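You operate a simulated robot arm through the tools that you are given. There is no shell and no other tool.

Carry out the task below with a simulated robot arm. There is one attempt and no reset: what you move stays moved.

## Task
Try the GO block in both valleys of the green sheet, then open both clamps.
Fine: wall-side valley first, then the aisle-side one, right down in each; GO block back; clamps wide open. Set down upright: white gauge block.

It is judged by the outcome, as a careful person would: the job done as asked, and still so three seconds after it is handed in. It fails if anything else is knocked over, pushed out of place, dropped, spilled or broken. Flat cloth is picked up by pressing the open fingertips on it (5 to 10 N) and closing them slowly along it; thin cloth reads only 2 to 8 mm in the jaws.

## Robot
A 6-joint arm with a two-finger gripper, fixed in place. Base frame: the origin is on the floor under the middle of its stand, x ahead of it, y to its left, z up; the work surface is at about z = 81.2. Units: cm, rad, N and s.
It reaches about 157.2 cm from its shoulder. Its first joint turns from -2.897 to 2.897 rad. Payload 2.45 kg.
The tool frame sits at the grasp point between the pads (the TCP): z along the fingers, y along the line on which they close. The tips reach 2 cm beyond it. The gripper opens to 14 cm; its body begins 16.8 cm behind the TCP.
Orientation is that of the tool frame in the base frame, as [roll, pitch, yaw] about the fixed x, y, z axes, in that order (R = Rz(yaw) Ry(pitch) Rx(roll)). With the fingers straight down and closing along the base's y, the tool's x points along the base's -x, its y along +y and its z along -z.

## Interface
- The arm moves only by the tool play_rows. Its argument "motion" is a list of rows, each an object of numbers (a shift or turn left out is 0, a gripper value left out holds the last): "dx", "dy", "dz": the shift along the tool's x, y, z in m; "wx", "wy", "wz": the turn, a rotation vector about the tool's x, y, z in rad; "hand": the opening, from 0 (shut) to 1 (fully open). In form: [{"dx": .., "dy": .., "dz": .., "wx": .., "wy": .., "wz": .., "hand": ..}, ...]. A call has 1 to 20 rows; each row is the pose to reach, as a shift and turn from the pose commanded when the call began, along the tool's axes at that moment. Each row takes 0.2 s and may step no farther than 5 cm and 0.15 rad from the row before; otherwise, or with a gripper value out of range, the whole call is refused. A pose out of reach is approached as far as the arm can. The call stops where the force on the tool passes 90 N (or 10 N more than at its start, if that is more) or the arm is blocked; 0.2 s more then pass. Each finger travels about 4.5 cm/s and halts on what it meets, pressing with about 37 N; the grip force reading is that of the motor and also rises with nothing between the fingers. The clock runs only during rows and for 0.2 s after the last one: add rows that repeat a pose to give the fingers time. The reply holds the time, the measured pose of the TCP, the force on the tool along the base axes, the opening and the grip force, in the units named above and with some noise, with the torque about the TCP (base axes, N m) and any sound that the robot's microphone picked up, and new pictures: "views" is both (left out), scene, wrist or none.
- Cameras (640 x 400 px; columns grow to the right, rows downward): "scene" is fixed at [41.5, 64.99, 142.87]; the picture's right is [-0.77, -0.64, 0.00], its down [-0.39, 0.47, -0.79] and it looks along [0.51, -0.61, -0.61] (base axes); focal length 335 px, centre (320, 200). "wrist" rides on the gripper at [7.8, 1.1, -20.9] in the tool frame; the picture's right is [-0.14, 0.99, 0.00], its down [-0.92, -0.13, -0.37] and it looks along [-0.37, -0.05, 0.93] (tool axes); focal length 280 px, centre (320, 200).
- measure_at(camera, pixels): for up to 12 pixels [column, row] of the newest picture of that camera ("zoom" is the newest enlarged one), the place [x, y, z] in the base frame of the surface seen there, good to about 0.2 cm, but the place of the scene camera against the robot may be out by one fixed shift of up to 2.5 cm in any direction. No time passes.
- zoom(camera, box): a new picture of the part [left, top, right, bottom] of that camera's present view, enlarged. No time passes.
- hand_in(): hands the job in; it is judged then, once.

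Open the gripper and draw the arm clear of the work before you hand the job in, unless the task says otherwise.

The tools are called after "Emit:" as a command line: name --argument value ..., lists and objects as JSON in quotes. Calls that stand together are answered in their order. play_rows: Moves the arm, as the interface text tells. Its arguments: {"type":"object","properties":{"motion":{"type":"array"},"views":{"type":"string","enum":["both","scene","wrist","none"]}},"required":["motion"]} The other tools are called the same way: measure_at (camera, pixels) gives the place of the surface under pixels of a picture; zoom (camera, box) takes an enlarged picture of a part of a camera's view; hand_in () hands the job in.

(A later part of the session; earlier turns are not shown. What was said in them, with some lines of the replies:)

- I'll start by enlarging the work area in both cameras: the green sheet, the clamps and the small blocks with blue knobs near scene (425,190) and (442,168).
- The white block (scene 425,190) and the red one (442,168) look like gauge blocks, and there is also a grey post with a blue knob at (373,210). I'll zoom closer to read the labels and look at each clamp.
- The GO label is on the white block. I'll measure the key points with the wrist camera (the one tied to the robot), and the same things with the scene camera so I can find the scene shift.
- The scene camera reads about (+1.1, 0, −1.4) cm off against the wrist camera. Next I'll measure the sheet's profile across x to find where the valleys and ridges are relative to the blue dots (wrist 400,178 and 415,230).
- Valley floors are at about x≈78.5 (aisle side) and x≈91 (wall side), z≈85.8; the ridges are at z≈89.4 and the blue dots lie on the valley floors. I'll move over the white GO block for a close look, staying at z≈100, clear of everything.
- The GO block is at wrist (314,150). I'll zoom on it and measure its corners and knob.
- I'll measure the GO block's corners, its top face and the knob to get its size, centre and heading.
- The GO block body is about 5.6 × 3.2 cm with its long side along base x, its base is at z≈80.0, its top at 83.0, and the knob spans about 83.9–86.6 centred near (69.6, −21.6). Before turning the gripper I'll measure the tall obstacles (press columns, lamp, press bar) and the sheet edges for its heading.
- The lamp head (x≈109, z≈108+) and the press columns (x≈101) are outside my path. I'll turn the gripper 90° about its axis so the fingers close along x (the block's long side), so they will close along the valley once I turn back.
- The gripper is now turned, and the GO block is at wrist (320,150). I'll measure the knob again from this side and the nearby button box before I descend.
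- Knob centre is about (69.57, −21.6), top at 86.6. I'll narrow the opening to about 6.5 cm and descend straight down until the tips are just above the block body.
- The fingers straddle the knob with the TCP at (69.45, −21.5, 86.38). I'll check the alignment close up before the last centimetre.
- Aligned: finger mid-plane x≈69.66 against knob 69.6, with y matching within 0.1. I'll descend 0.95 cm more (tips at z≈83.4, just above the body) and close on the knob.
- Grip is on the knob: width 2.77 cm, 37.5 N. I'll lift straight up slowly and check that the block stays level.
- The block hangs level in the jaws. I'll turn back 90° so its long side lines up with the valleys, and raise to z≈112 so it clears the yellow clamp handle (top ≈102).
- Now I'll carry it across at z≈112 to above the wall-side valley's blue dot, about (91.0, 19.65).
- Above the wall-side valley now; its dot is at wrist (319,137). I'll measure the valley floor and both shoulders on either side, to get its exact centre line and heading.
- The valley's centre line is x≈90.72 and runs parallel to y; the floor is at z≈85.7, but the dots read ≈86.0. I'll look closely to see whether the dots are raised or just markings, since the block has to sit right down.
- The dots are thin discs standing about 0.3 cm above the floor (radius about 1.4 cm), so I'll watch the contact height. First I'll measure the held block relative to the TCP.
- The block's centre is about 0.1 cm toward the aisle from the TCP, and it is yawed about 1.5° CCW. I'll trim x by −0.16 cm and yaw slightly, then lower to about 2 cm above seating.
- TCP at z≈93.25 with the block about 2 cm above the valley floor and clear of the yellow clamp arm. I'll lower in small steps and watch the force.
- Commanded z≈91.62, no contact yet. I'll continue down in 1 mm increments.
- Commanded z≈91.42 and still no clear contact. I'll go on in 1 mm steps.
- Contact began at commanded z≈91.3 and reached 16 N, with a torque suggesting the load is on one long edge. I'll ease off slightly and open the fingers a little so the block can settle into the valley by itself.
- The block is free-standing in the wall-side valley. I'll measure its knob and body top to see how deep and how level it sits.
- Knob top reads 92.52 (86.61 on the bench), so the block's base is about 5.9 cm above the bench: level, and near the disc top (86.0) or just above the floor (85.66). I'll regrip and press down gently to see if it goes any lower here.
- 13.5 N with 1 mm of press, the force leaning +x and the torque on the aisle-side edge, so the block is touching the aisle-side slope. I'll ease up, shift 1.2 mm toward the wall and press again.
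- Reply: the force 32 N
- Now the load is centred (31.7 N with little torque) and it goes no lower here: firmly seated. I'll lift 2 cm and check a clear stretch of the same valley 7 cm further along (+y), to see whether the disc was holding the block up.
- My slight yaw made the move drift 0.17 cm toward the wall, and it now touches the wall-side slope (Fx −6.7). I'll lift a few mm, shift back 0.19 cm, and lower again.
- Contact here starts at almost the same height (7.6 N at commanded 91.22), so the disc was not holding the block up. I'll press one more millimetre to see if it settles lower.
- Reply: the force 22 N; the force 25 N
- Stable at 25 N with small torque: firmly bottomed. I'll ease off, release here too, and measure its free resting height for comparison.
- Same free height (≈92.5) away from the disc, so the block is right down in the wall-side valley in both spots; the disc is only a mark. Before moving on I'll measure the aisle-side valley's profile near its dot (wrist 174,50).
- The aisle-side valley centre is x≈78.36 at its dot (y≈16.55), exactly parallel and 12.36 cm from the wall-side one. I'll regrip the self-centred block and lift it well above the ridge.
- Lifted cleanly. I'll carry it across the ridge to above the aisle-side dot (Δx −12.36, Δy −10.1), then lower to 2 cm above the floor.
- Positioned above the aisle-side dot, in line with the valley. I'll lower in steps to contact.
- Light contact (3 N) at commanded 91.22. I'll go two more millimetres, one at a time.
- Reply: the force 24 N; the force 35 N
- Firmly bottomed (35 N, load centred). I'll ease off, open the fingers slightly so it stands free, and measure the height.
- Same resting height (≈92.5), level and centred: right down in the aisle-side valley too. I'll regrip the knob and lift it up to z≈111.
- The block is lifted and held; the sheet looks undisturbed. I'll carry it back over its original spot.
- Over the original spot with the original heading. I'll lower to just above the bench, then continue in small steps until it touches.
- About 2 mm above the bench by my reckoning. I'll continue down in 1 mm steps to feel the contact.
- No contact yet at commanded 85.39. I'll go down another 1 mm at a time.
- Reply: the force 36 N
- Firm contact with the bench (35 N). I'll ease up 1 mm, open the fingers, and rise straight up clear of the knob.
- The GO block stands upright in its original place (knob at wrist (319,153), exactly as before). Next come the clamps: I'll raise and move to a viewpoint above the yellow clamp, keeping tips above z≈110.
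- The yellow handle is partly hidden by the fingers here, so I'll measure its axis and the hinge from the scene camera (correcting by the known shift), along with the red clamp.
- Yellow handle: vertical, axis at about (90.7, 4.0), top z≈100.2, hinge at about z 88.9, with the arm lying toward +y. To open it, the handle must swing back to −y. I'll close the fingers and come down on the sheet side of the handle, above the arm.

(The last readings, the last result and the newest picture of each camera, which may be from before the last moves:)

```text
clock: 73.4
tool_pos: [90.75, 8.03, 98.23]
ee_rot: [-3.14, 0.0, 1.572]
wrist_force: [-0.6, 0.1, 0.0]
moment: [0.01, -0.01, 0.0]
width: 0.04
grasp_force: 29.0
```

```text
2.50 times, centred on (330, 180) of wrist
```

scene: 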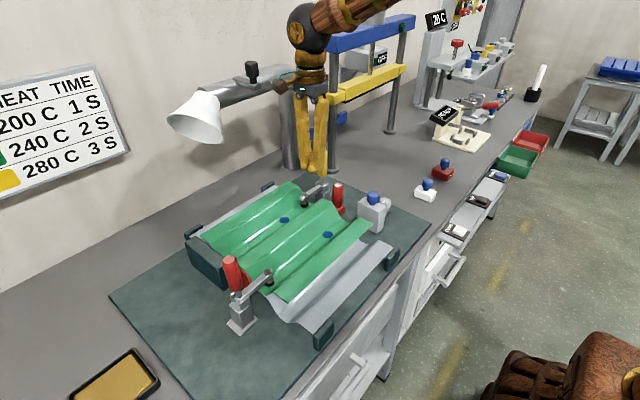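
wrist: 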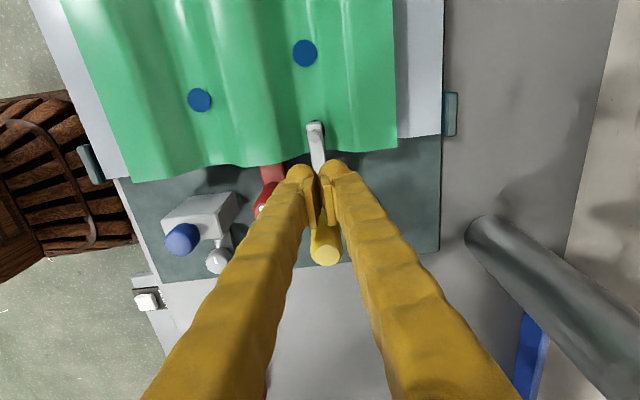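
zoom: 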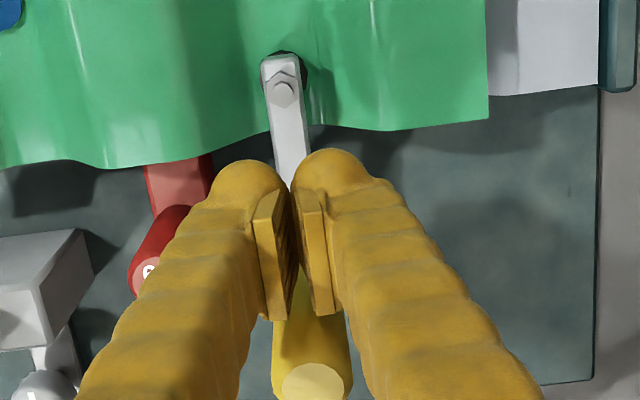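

The pads are in line with the handle in x, and the tips are about 2 cm from it. I'll move toward it (−y) and begin the push, watching force.

Emit:
play_rows --motion '[{"dx": -0.006}, {"dx": -0.012}, {"dx": -0.016}, {"dx": -0.019}, {"dx": -0.019}]' --views "none"

Emit:
play_rows --motion '[{"dx": -0.003}, {"dx": -0.006}, {"dx": -0.009}, {"dx": -0.009}]' --views "both"

```text
clock: 74.6
tool_pos: [90.75, 6.1, 98.07]
ee_rot: [3.142, -0.001, 1.572]
wrist_force: [1.9, 2.4, 0.2]
moment: [-0.01, -0.01, 0.05]
width: 0.6
grasp_force: 29.2
```

```text
clock: 75.6
tool_pos: [90.67, 5.11, 98.13]
ee_rot: [-3.141, 0.0, 1.571]
wrist_force: [0.0, -0.6, 0.2]
moment: [0.0, -0.02, 0.01]
width: 0.0
grasp_force: 29.5
```

scene: 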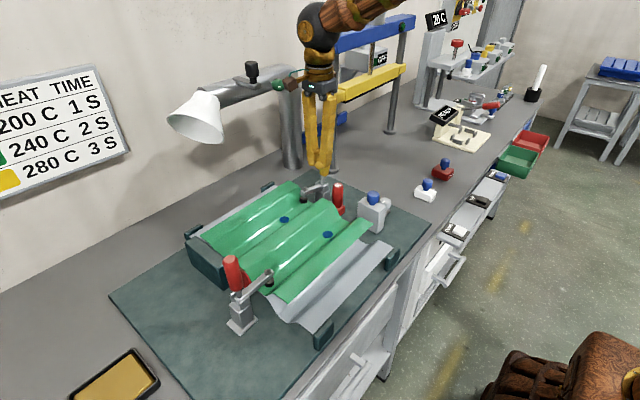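
wrist: 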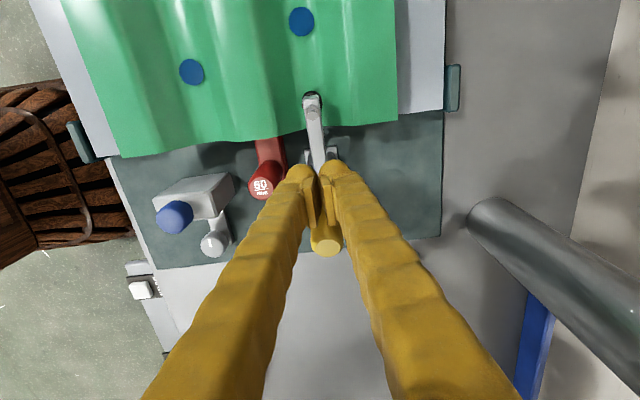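

Contact was felt at y≈6.1 (2–3 N), and the handle then seems to have moved freely. I'll zoom to check the clamp.

Emit:
zoom --camera "scene" --box '[280, 120, 360, 220]'

Emit:
zoom --camera "wrist" --box '[240, 80, 400, 280]'

Emit:
measure_at --camera "wrist" --pixels '[[327, 246], [320, 235], [332, 235], [312, 100], [315, 120], [317, 140], [262, 187], [185, 215]]'

```text
4.00 times, centred on (320, 170) of scene
```

zoom: 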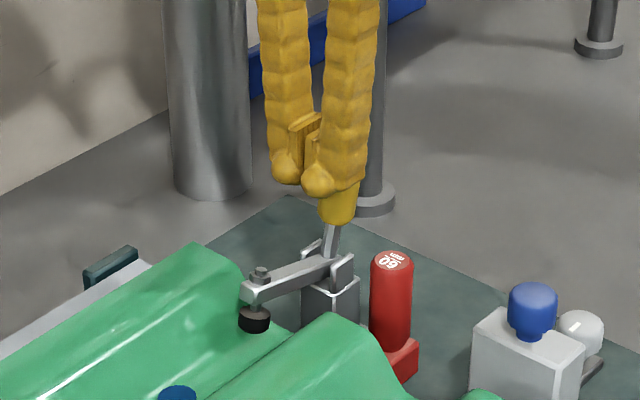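

```text
2.00 times, centred on (320, 180) of wrist
```

zoom: 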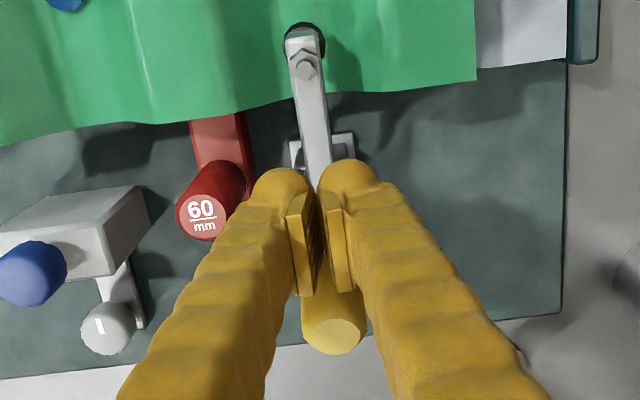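

```text
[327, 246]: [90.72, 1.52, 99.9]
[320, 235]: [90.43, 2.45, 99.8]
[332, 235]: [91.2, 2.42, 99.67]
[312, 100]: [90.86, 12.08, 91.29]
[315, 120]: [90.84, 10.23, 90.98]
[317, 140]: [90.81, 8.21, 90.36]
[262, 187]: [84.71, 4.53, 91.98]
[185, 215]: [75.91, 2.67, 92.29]
```

The handle has tilted about 12° with little resistance, and the clamp arm is rising from the sheet. I'll continue following the arc to about 45°.

Emit:
play_rows --motion '[{"dx": -0.01, "dz": 0.001}, {"dx": -0.02, "dz": 0.003}, {"dx": -0.0286, "dz": 0.006}, {"dx": -0.038, "dz": 0.0105}, {"dx": -0.047, "dz": 0.016}, {"dx": -0.047, "dz": 0.016}]'

Emit:
zoom --camera "scene" --box '[280, 120, 370, 230]'

Emit:
zoom --camera "wrist" --box '[240, 80, 400, 280]'

```text
clock: 77.0
tool_pos: [90.71, 0.66, 96.51]
ee_rot: [-3.141, 0.002, 1.571]
wrist_force: [0.0, -0.3, 0.0]
moment: [-0.01, 0.01, 0.01]
width: 0.02
grasp_force: 29.5
```

scene: 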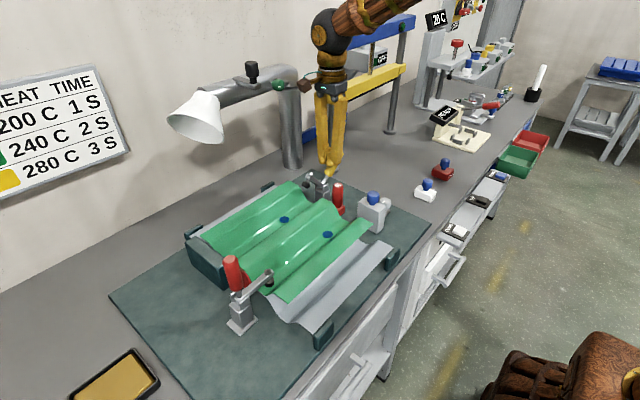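
wrist: 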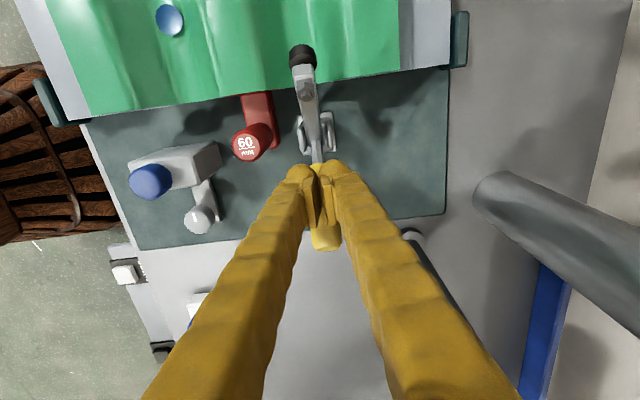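

```text
3.64 times, centred on (325, 175) of scene
```

zoom: 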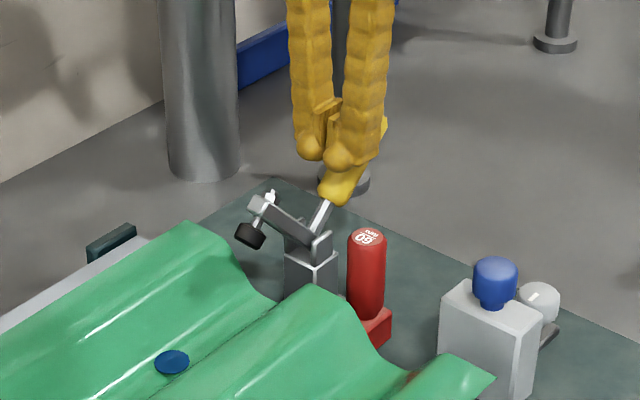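

```text
2.00 times, centred on (320, 180) of wrist
```

zoom: 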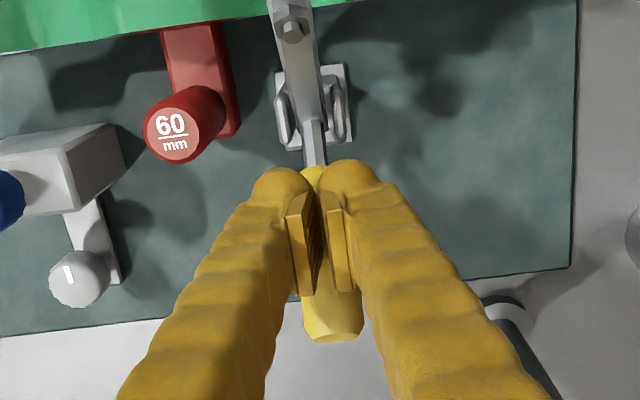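

Now at about 40°. I'll continue the arc, pushing the handle back and down toward horizontal.

Emit:
play_rows --motion '[{"dx": -0.01, "dz": 0.0043}, {"dx": -0.0215, "dz": 0.0113}, {"dx": -0.029, "dz": 0.0203}, {"dx": -0.035, "dz": 0.0283}, {"dx": -0.039, "dz": 0.0363}, {"dx": -0.039, "dz": 0.0363}]'

Emit:
zoom --camera "scene" --box '[290, 120, 380, 230]'

Emit:
zoom --camera "wrist" --box '[240, 80, 400, 280]'

```text
clock: 78.4
tool_pos: [90.69, -3.39, 93.06]
ee_rot: [3.141, 0.0, 1.574]
wrist_force: [0.8, 0.5, 1.4]
moment: [0.01, -0.04, 0.02]
width: 0.0
grasp_force: 29.7
```

scene: 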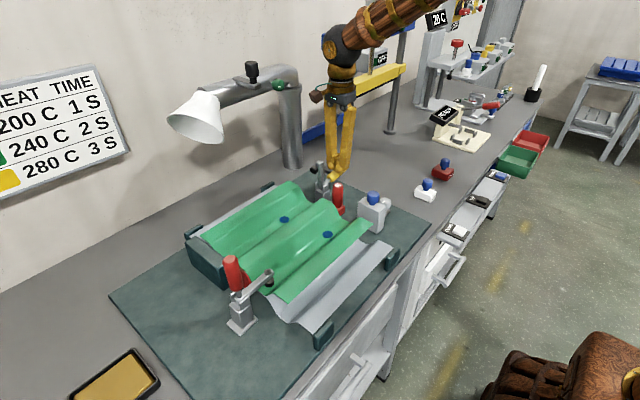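
wrist: 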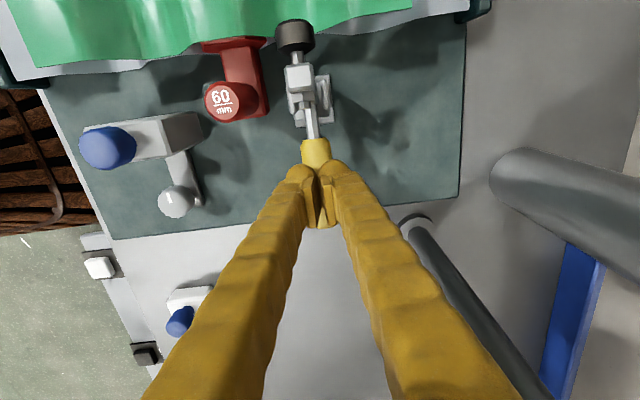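

```text
3.64 times, centred on (335, 175) of scene
```

zoom: 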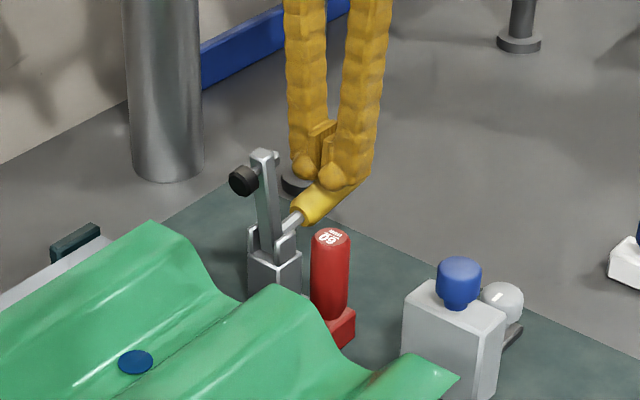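

```text
2.00 times, centred on (320, 180) of wrist
```

zoom: 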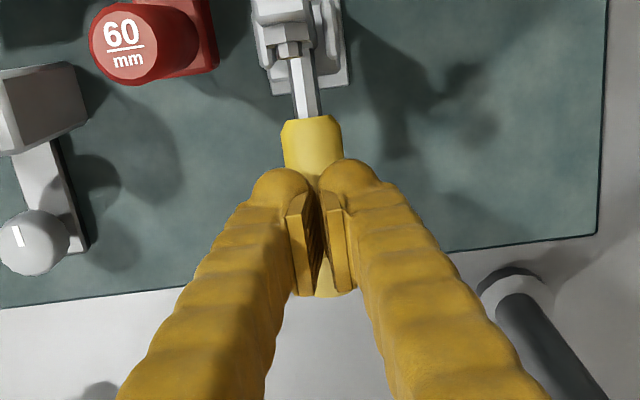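

The arm is now nearly vertical (about 80°). I'll keep pressing the handle down in small steps until it meets its stop.

Emit:
play_rows --motion '[{"dx": -0.002, "dz": 0.004}, {"dx": -0.003, "dz": 0.008}, {"dx": -0.003, "dz": 0.012}, {"dx": -0.003, "dz": 0.012}]' --views "none"

Emit:
play_rows --motion '[{"dx": 0.0, "dz": 0.004}, {"dx": 0.0, "dz": 0.008}, {"dx": 0.0, "dz": 0.008}]' --views "both"

Emit:
zoom --camera "scene" --box '[290, 120, 380, 230]'

```text
clock: 79.4
tool_pos: [90.69, -3.66, 92.29]
ee_rot: [3.137, 0.0, 1.574]
wrist_force: [-15.8, 5.3, 30.7]
moment: [-0.21, 0.43, -0.34]
width: 0.56
grasp_force: 29.5
stopped in row 4: the force on the tool passed its limit at 94 N (the readings are from after the stop); the commanded pose is now the measured one
```

```text
clock: 79.9
tool_pos: [90.85, -3.46, 92.38]
ee_rot: [3.132, -0.001, 1.57]
wrist_force: [-18.2, 5.3, 32.3]
moment: [-0.22, 0.56, -0.39]
width: 0.01
grasp_force: 29.5
stopped in row 2: the force on the tool passed its limit at 98 N (the readings are from after the stop); the commanded pose is now the measured one
```

scene: 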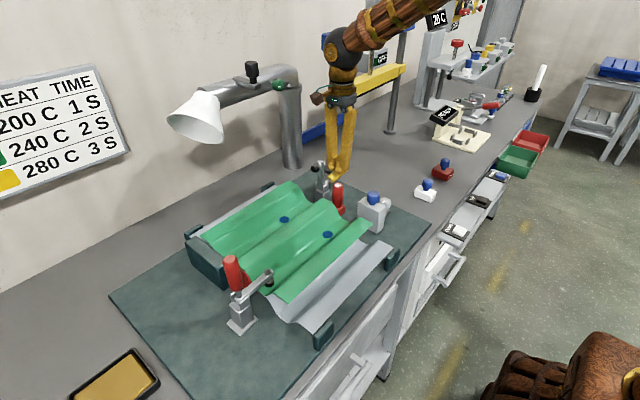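
wrist: 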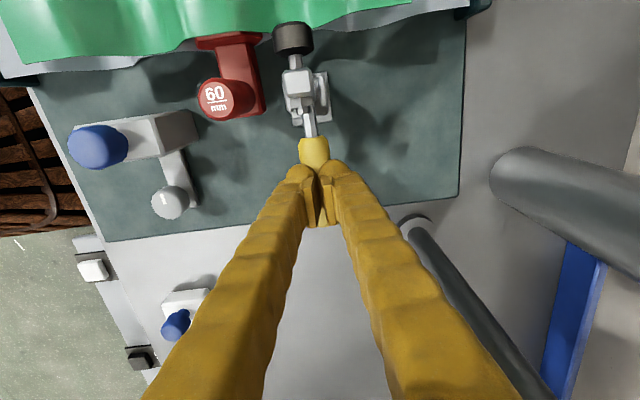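

```text
3.64 times, centred on (335, 175) of scene
```

zoom: 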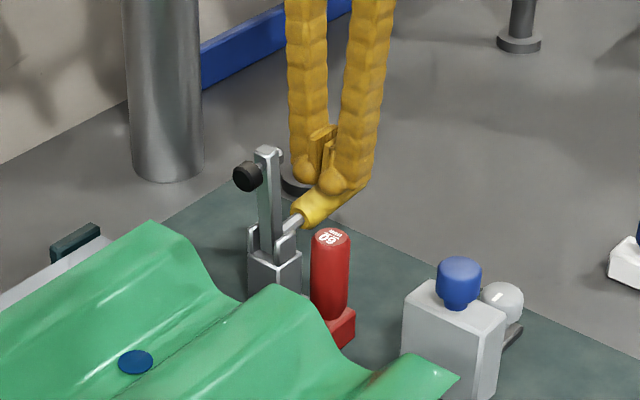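

The force limit tripped: the handle is hard against its open stop with the arm upright. I'll back straight off upward and check that it stays open.

Emit:
play_rows --motion '[{"dz": -0.004}, {"dz": -0.015}, {"dz": -0.04}, {"dz": -0.08}, {"dz": -0.12}, {"dz": -0.16}, {"dz": -0.19}, {"dz": -0.19}]'

Emit:
zoom --camera "scene" --box '[290, 120, 380, 230]'

Emit:
zoom --camera "wrist" --box '[200, 80, 440, 260]'

```text
clock: 81.7
tool_pos: [90.89, -3.62, 111.23]
ee_rot: [3.135, 0.002, 1.57]
wrist_force: [0.0, -0.8, 0.7]
moment: [-0.01, -0.01, -0.01]
width: 0.02
grasp_force: 29.6
```

scene: 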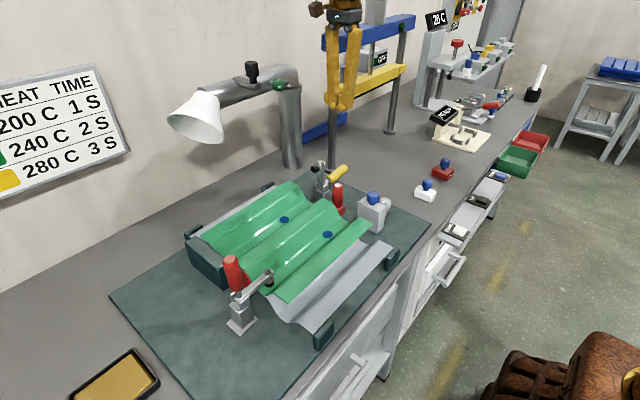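
wrist: 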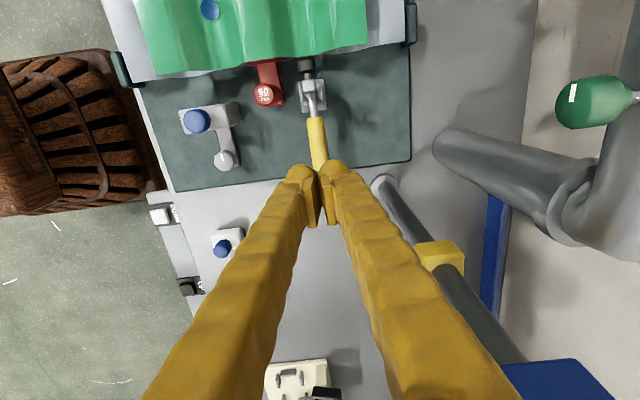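

```text
3.64 times, centred on (335, 175) of scene
```

zoom: 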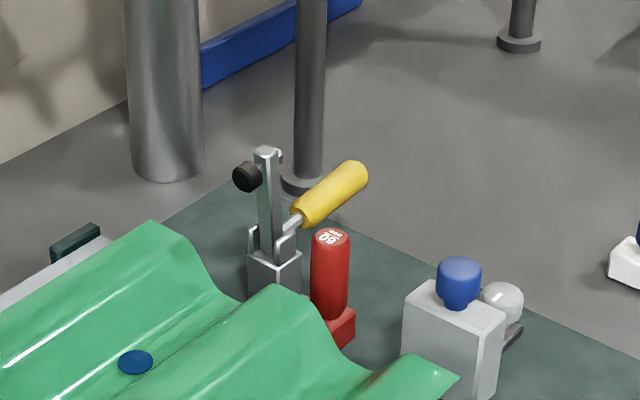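

```text
2.22 times, centred on (320, 170) of wrist
```

zoom: 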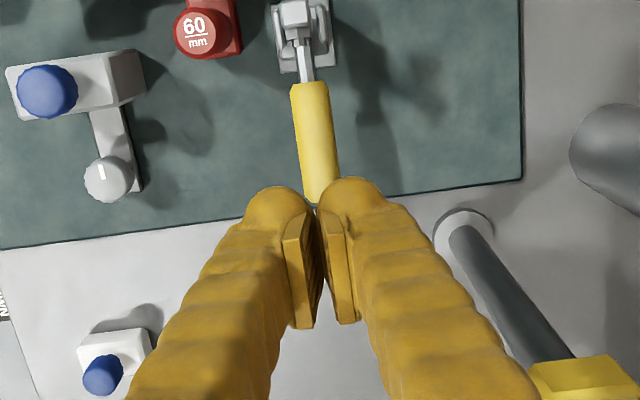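

The yellow clamp stays open, arm upright and handle lying back. I'll measure the handle and arm to confirm the angle.

Emit:
measure_at --camera "wrist" --pixels '[[316, 122], [317, 135], [318, 150], [319, 165], [311, 92], [312, 105], [305, 66], [268, 94], [197, 121], [225, 160], [221, 249], [230, 238]]'

Emit:
measure_at --camera "scene" --pixels '[[346, 167], [340, 171], [334, 176], [330, 181], [320, 163], [317, 175], [317, 185], [315, 169], [337, 187], [374, 195]]'

```text
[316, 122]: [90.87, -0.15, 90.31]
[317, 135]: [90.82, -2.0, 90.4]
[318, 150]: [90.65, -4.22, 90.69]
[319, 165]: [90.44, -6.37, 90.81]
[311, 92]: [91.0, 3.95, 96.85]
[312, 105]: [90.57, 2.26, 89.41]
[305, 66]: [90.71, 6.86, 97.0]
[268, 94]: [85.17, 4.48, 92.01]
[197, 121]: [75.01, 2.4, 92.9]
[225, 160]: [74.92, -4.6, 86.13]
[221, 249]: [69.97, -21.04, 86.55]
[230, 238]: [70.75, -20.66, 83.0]
```

```text
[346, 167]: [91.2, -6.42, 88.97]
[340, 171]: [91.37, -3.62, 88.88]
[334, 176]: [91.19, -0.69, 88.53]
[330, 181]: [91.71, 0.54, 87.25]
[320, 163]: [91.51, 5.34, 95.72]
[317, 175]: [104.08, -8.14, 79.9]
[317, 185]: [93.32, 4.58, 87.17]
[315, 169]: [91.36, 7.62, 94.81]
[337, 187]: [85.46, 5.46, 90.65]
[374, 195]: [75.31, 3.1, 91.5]
```

The handle stopped about 5° above horizontal with the arm vertical, at its hard stop, and the neighbours (red post, grey block) are unmoved. Now I'll move over to the red clamp at safe height.

Emit:
play_rows --motion '[{"dx": 0.012, "dy": -0.0034}, {"dx": 0.04, "dy": -0.0114}, {"dx": 0.08, "dy": -0.0228}, {"dx": 0.12, "dy": -0.0343}, {"dx": 0.16, "dy": -0.0457}, {"dx": 0.2, "dy": -0.0571}, {"dx": 0.24, "dy": -0.0685}, {"dx": 0.28, "dy": -0.08}, {"dx": 0.32, "dy": -0.0914}, {"dx": 0.36, "dy": -0.1028}, {"dx": 0.395, "dy": -0.1128}, {"dx": 0.42, "dy": -0.12}, {"dx": 0.436, "dy": -0.1245}, {"dx": 0.436, "dy": -0.1245}]'

Emit:
zoom --camera "wrist" --box '[220, 80, 420, 260]'

Emit:
zoom --camera "scene" --box '[190, 180, 310, 340]'

```text
clock: 84.7
tool_pos: [78.19, 40.08, 111.13]
ee_rot: [3.133, 0.001, 1.571]
wrist_force: [0.2, 0.2, 0.2]
moment: [-0.03, -0.05, 0.01]
width: 0.02
grasp_force: 29.3
```

scene: 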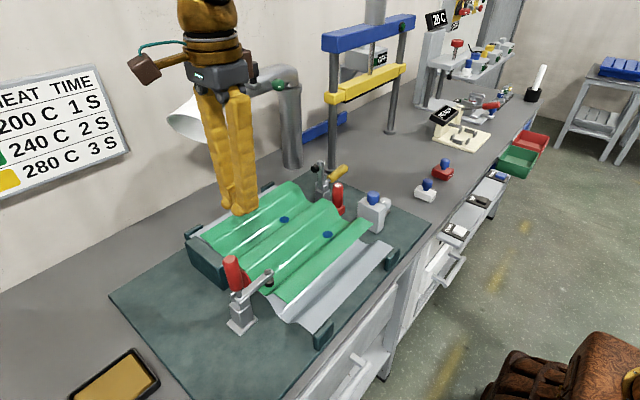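
wrist: 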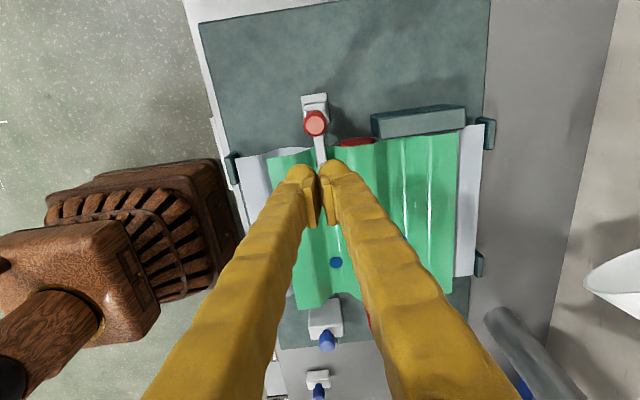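

```text
2.22 times, centred on (320, 170) of wrist
```

zoom: 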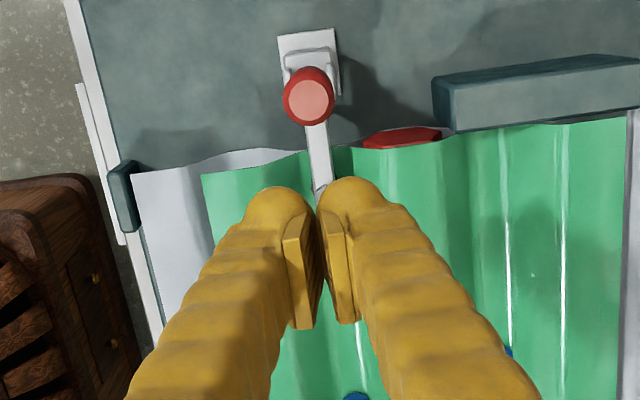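

```text
2.50 times, centred on (250, 260) of scene
```

zoom: 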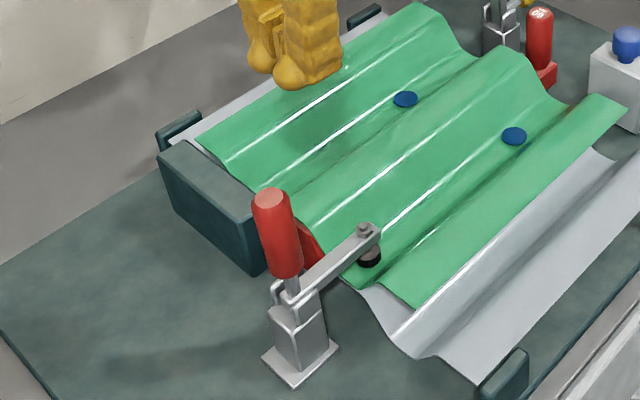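

The red handle's top is at wrist (315,123). I'll measure it and its arm precisely.

Emit:
measure_at --camera "wrist" --pixels '[[315, 123], [309, 123], [321, 123], [315, 117], [315, 129], [317, 140], [319, 152], [320, 160], [314, 108], [305, 112], [322, 102], [352, 142]]'

Emit:
measure_at --camera "scene" --pixels '[[229, 259], [233, 270], [236, 284], [238, 291], [243, 297], [255, 284], [264, 277], [241, 308], [284, 220], [327, 235]]'

```text
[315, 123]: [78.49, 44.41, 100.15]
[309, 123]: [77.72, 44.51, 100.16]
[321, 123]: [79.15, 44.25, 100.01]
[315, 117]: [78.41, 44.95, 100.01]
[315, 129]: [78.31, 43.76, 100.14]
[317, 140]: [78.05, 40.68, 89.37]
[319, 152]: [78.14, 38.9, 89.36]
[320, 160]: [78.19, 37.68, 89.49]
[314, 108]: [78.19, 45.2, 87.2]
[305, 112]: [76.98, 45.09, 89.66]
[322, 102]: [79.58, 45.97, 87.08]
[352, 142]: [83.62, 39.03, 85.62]
```

```text
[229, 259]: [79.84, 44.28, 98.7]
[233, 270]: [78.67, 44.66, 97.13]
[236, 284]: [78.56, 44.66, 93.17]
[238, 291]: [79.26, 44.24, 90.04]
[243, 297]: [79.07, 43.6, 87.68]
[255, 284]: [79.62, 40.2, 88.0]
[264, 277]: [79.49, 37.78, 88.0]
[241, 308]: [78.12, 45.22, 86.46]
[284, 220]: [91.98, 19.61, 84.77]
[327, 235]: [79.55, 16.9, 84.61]
```

Red handle axis is (78.4, 44.35), top z 100.1; its arm lies toward −y at z≈89.4. I'll descend on the sheet side of the handle, then push it toward +y.

Emit:
play_rows --motion '[{"dy": 0.001, "dz": 0.02}, {"dy": 0.001, "dz": 0.05}, {"dy": 0.001, "dz": 0.085}, {"dy": 0.001, "dz": 0.112}, {"dy": 0.001, "dz": 0.126}, {"dy": 0.001, "dz": 0.13}, {"dy": 0.001, "dz": 0.13}]'

Emit:
zoom --camera "scene" --box '[190, 180, 310, 340]'

Emit:
zoom --camera "wrist" --box '[240, 80, 400, 260]'

```text
clock: 86.3
tool_pos: [78.44, 39.89, 98.09]
ee_rot: [3.133, 0.001, 1.57]
wrist_force: [1.0, 0.3, -0.5]
moment: [-0.02, -0.02, -0.01]
width: 0.0
grasp_force: 29.2
```

scene: 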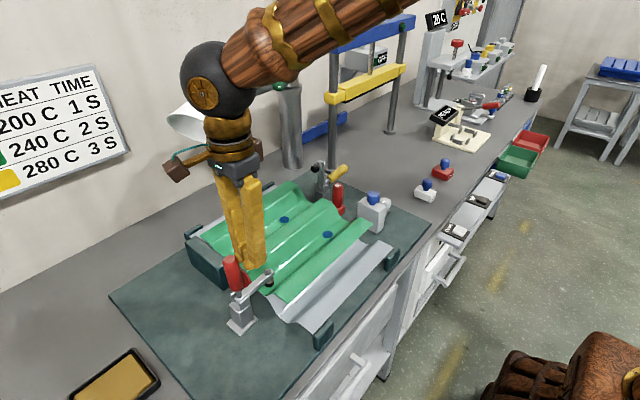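
wrist: 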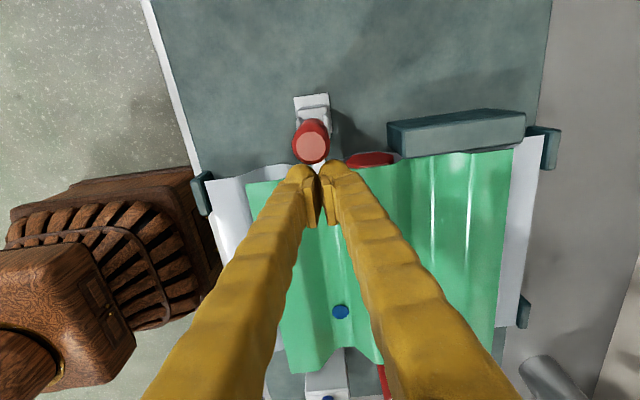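

```text
2.50 times, centred on (250, 260) of scene
```

zoom: 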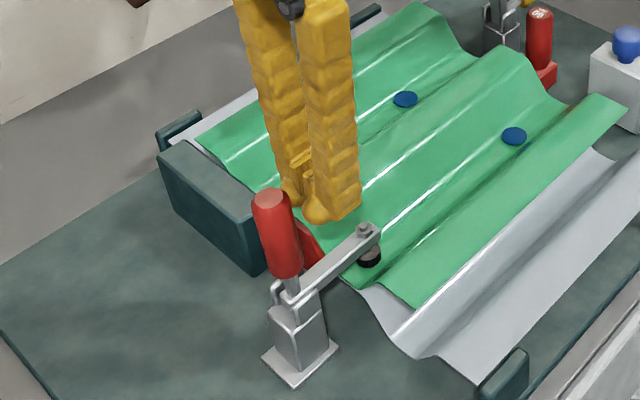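

```text
2.22 times, centred on (320, 170) of wrist
```

zoom: 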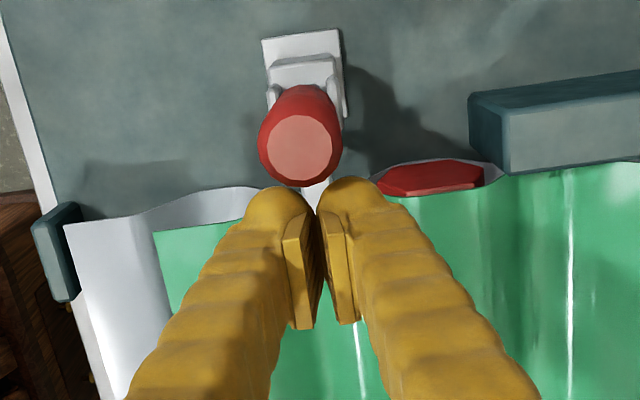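

Aligned with the handle. I'll approach and begin pushing it toward +y, then check.

Emit:
play_rows --motion '[{"dx": 0.007}, {"dx": 0.014}, {"dx": 0.02}, {"dx": 0.026}, {"dx": 0.031}, {"dx": 0.036}, {"dx": 0.036}]'

Emit:
zoom --camera "scene" --box '[190, 180, 310, 340]'

```text
clock: 87.9
tool_pos: [78.29, 43.75, 98.06]
ee_rot: [3.136, 0.001, 1.57]
wrist_force: [0.4, -0.3, 0.1]
moment: [0.0, 0.03, -0.04]
width: 0.01
grasp_force: 29.4
```

scene: 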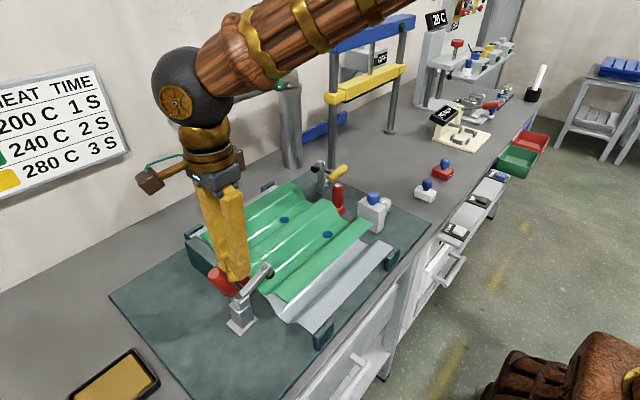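
wrist: 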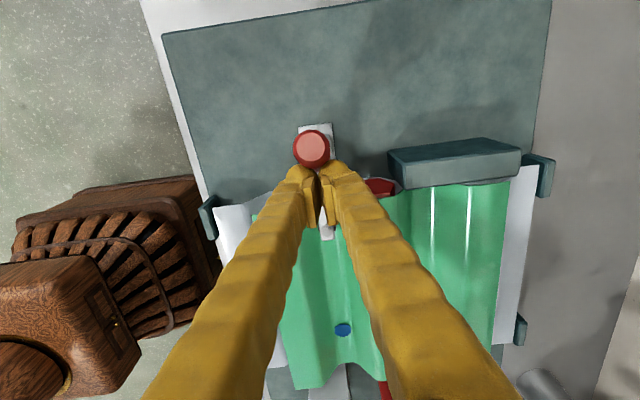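

```text
2.50 times, centred on (250, 260) of scene
```

zoom: 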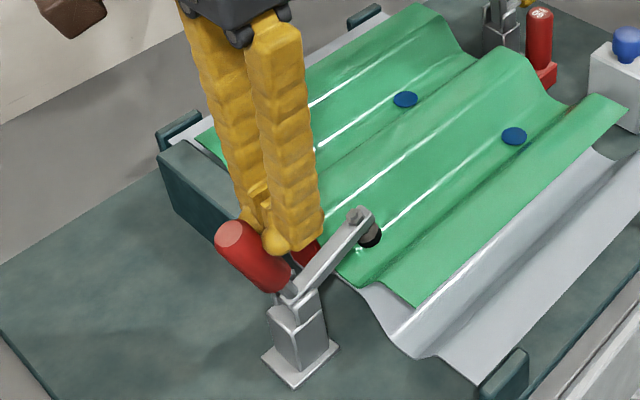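

The red handle is tilting back (about 20°) and its arm is lifting off the sheet. I'll continue along the arc to about 45°.

Emit:
play_rows --motion '[{"dx": 0.01, "dz": 0.001}, {"dx": 0.018, "dz": 0.003}, {"dx": 0.025, "dz": 0.006}, {"dx": 0.034, "dz": 0.0105}, {"dx": 0.042, "dz": 0.0155}, {"dx": 0.042, "dz": 0.0155}]'

Emit:
zoom --camera "scene" --box '[190, 180, 310, 340]'

```text
clock: 89.3
tool_pos: [78.25, 47.89, 96.53]
ee_rot: [3.135, 0.001, 1.571]
wrist_force: [-0.1, 0.2, -0.1]
moment: [-0.02, 0.01, -0.03]
width: 0.0
grasp_force: 29.5
```

scene: 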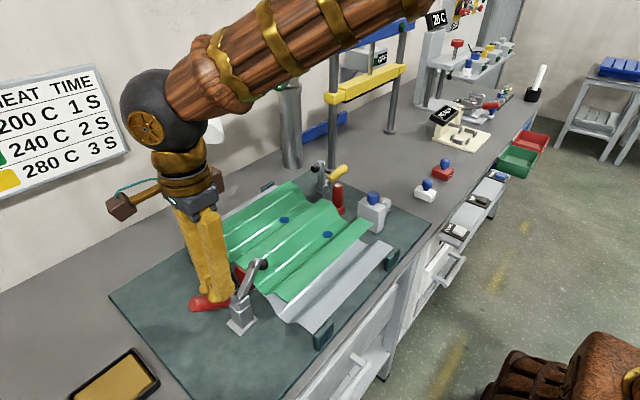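
wrist: 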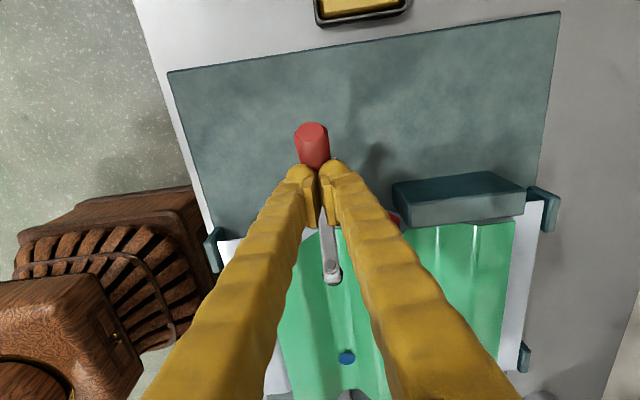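

```text
2.50 times, centred on (250, 260) of scene
```

zoom: 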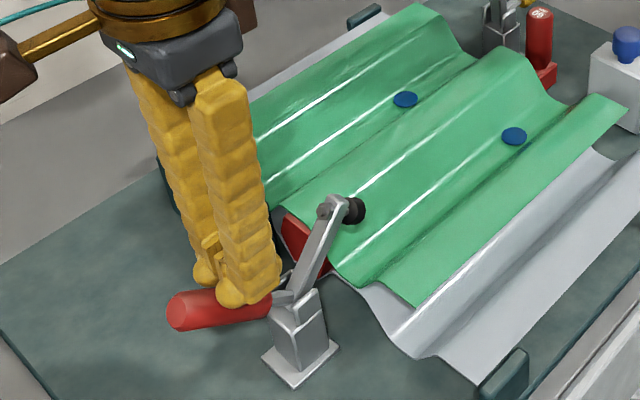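

Past halfway now. I'll continue back and down, stopping short of where the other clamp met its stop.

Emit:
play_rows --motion '[{"dx": 0.01, "dz": 0.0045}, {"dx": 0.02, "dz": 0.011}, {"dx": 0.028, "dz": 0.019}, {"dx": 0.034, "dz": 0.027}, {"dx": 0.036, "dz": 0.033}, {"dx": 0.036, "dz": 0.033}]'

Emit:
zoom --camera "scene" --box '[150, 200, 300, 350]'

```text
clock: 90.7
tool_pos: [78.42, 51.27, 93.26]
ee_rot: [3.132, 0.0, 1.571]
wrist_force: [-0.8, 0.3, -0.5]
moment: [0.05, -0.02, -0.01]
width: 0.01
grasp_force: 29.0
```

scene: 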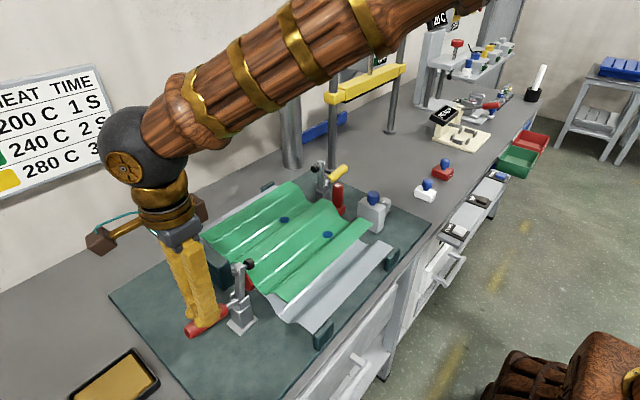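
wrist: 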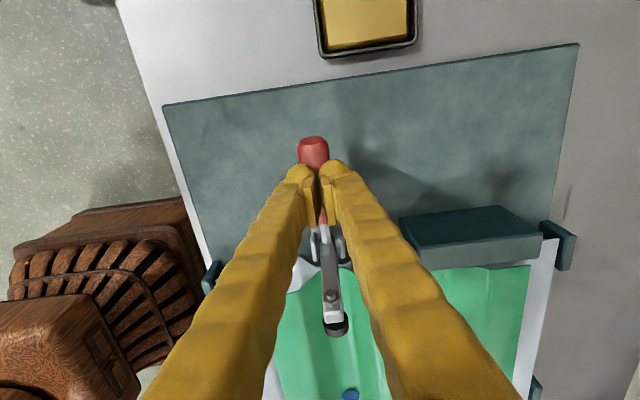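

```text
2.67 times, centred on (225, 275) of scene
```

zoom: 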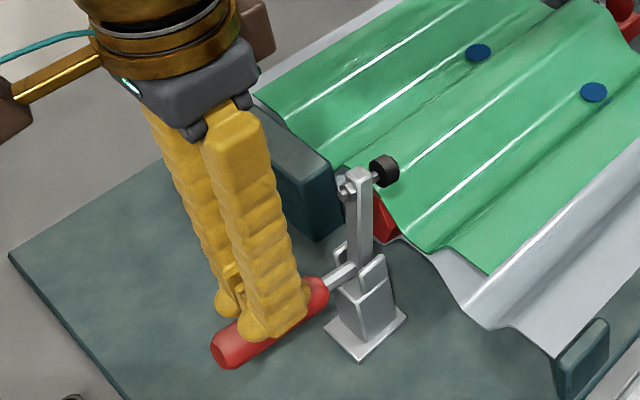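

The arm is near vertical with no force yet. I'll press down in 2–3 mm steps, one call at a time, until the stop is felt.

Emit:
play_rows --motion '[{"dx": 0.001, "dz": 0.002}, {"dx": 0.002, "dz": 0.004}, {"dx": 0.002, "dz": 0.004}]' --views "none"

```text
clock: 91.5
tool_pos: [78.5, 51.62, 92.82]
ee_rot: [3.134, -0.003, 1.571]
wrist_force: [0.0, 0.2, 1.1]
moment: [-0.04, 0.01, -0.01]
width: 0.01
grasp_force: 29.4
```

No stop yet. Another few millimetres.

Emit:
play_rows --motion '[{"dx": 0.0, "dz": 0.0015}, {"dx": 0.0, "dz": 0.003}, {"dx": 0.0, "dz": 0.003}]' --views "none"

```text
clock: 92.3
tool_pos: [78.52, 51.75, 92.46]
ee_rot: [3.132, 0.0, 1.57]
wrist_force: [-0.8, -1.4, 2.5]
moment: [0.04, 0.0, -0.01]
width: 0.01
grasp_force: 29.5
```

A slight force is building (2.5 N). I'll add 1.5–2 mm more.

Emit:
play_rows --motion '[{"dx": 0.0, "dz": 0.001}, {"dx": 0.0, "dz": 0.002}, {"dx": 0.0, "dz": 0.002}]' --views "none"

```text
clock: 93.1
tool_pos: [78.51, 51.61, 92.42]
ee_rot: [3.133, -0.003, 1.57]
wrist_force: [3.3, 0.4, 26.0]
moment: [0.26, 0.11, 0.02]
width: 0.0
grasp_force: 29.7
```

26 N with no further travel: it is at the stop. One more millimetre to make sure, then I'll back off.

Emit:
play_rows --motion '[{"dz": 0.001}, {"dz": 0.001}]' --views "none"

Emit:
play_rows --motion '[{"dz": -0.004}, {"dz": -0.015}, {"dz": -0.04}, {"dz": -0.08}, {"dz": -0.12}, {"dz": -0.16}, {"dz": -0.2}, {"dz": -0.23}, {"dz": -0.23}]'

Emit:
zoom --camera "scene" --box '[150, 200, 300, 350]'

```text
clock: 93.7
tool_pos: [78.44, 51.69, 92.38]
ee_rot: [3.131, -0.002, 1.572]
wrist_force: [2.5, 6.7, 40.9]
moment: [0.57, 0.24, -0.06]
width: 0.0
grasp_force: 29.5
```

```text
clock: 95.7
tool_pos: [78.26, 51.59, 115.14]
ee_rot: [3.135, 0.0, 1.571]
wrist_force: [0.4, -0.3, 0.6]
moment: [0.07, 0.0, 0.02]
width: 0.01
grasp_force: 29.3
```

scene: 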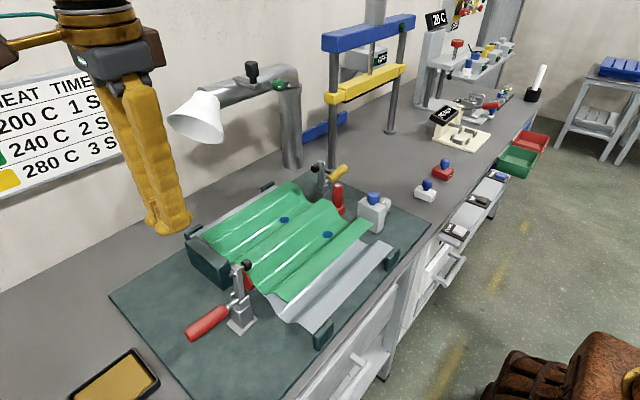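
wrist: 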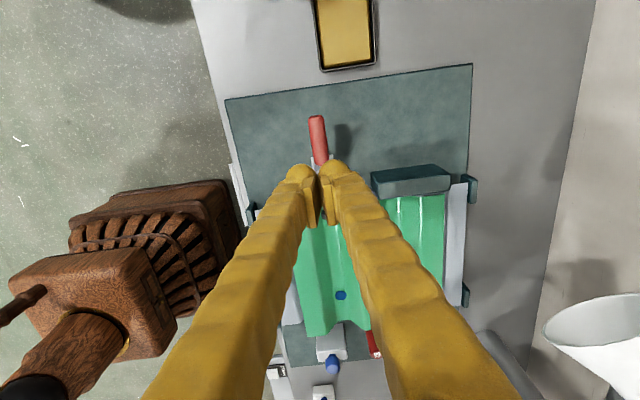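

```text
2.67 times, centred on (225, 275) of scene
```

zoom: 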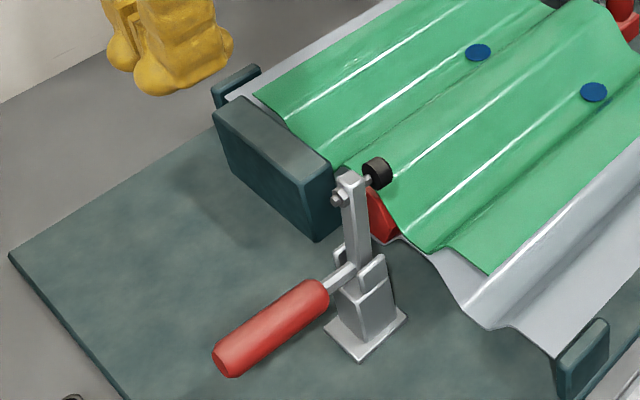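

Both clamps are now open with arms upright. I'll retreat to the starting pose above the bench, opening the gripper, and then do a final check of everything.

Emit:
play_rows --motion '[{"dx": -0.015, "dy": -0.0034, "dz": -0.01, "hand": 0.0}, {"dx": -0.05, "dy": -0.0113, "dz": -0.02}, {"dx": -0.088, "dy": -0.02, "dz": -0.03, "wz": -0.1}, {"dx": -0.126, "dy": -0.0285, "dz": -0.04, "wz": -0.22}, {"dx": -0.164, "dy": -0.037, "dz": -0.05, "wz": -0.34}, {"dx": -0.202, "dy": -0.0457, "dz": -0.05, "wz": -0.46}, {"dx": -0.24, "dy": -0.0542, "dz": -0.05, "wz": -0.58}, {"dx": -0.278, "dy": -0.0628, "dz": -0.05, "wz": -0.7}, {"dx": -0.316, "dy": -0.0714, "dz": -0.05, "wz": -0.82}, {"dx": -0.354, "dy": -0.08, "dz": -0.05, "wz": -0.94}, {"dx": -0.392, "dy": -0.0886, "dz": -0.05, "wz": -1.06}, {"dx": -0.43, "dy": -0.0972, "dz": -0.05, "wz": -1.18}, {"dx": -0.465, "dy": -0.105, "dz": -0.05, "wz": -1.3, "hand": 0.3}, {"dx": -0.49, "dy": -0.111, "dz": -0.05, "wz": -1.42, "hand": 0.6}, {"dx": -0.5, "dy": -0.113, "dz": -0.05, "wz": -1.53, "hand": 1.0}, {"dx": -0.5, "dy": -0.113, "dz": -0.05, "wz": -1.571, "hand": 1.0}, {"dx": -0.5, "dy": -0.113, "dz": -0.05, "wz": -1.571, "hand": 1.0}, {"dx": -0.5, "dy": -0.113, "dz": -0.05, "wz": -1.571, "hand": 1.0}, {"dx": -0.5, "dy": -0.113, "dz": -0.05, "wz": -1.571, "hand": 1.0}]'

Emit:
zoom --camera "scene" --box '[180, 140, 420, 340]'

Emit:
zoom --camera "scene" --box '[405, 150, 465, 210]'

Emit:
zoom --camera "wrist" --box '[260, 50, 640, 300]'

```text
clock: 99.7
tool_pos: [66.94, 1.57, 120.0]
ee_rot: [3.141, 0.008, 3.141]
wrist_force: [0.5, -0.5, 0.0]
moment: [-0.06, 0.0, -0.01]
width: 13.89
grasp_force: 0.2
```

scene: 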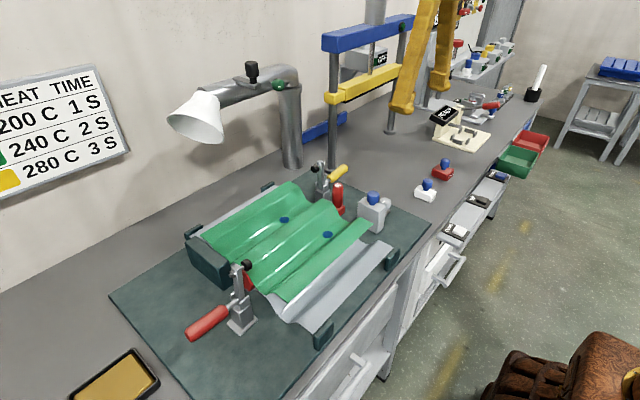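
wrist: 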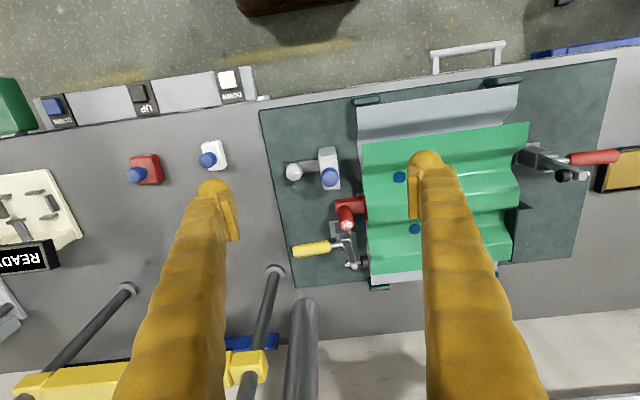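

```text
2.00 times, centred on (300, 240) of scene
```

zoom: 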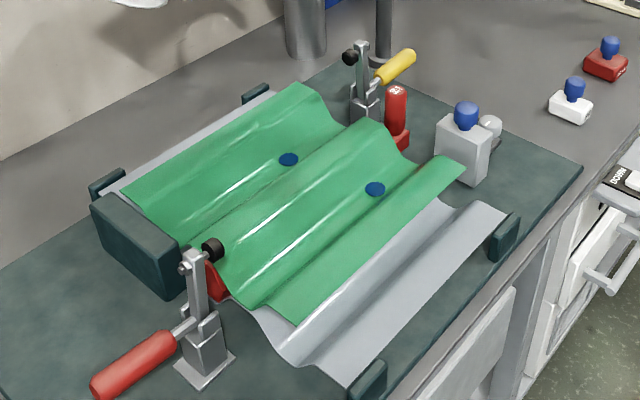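

```text
6.67 times, centred on (435, 180) of scene
```

zoom: 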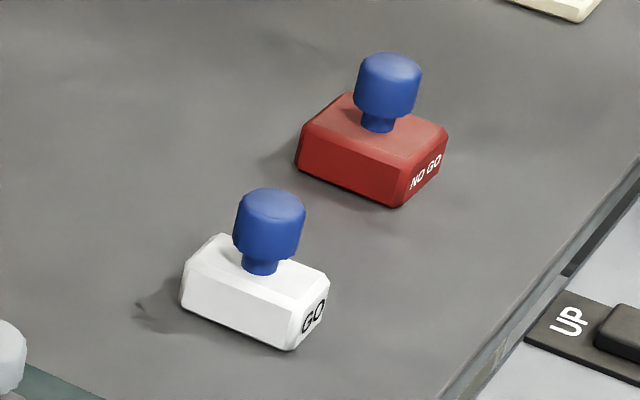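

```text
1.60 times, centred on (450, 175) of wrist
```

zoom: 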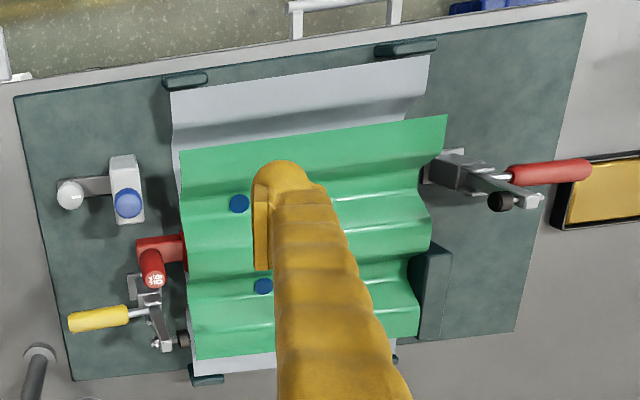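

All checks pass. The GO block is upright at its original spot, and NO GO, the sheet, its dots and the grey block look unmoved. Both clamps lie at their open stops and stayed there (the yellow one for about 20 s), and the arm is clear with the gripper open. Handing in.

Emit:
hand_in

```text
The job is handed in.
```

I tried the GO block in both valleys, opened both clamps, and handed the job in.

- **Wall-side valley (first):** the block went right down at the blue dot and sat level when I let go of it. I checked it again 7 cm further along the same valley, and it sat at the same height, so the raised dot does not hold it up.
- **Aisle-side valley (second):** the block went right down at its dot and sat level, at the same height as in the other valley.
- **GO block:** it is back upright in its original spot with its original heading.
- **Clamps:** both handles are pushed back to their stops, so both arms stand upright clear of the sheet. They stayed open when I backed off. The yellow handle met its stop at about 94 N, which tripped the force limit twice; nothing else moved.

In the final pictures, the green sheet, the NO GO block, the red "60 mm" post and the grey block with the blue knob all look unmoved. The arm is back at its starting position above the bench with the gripper open.
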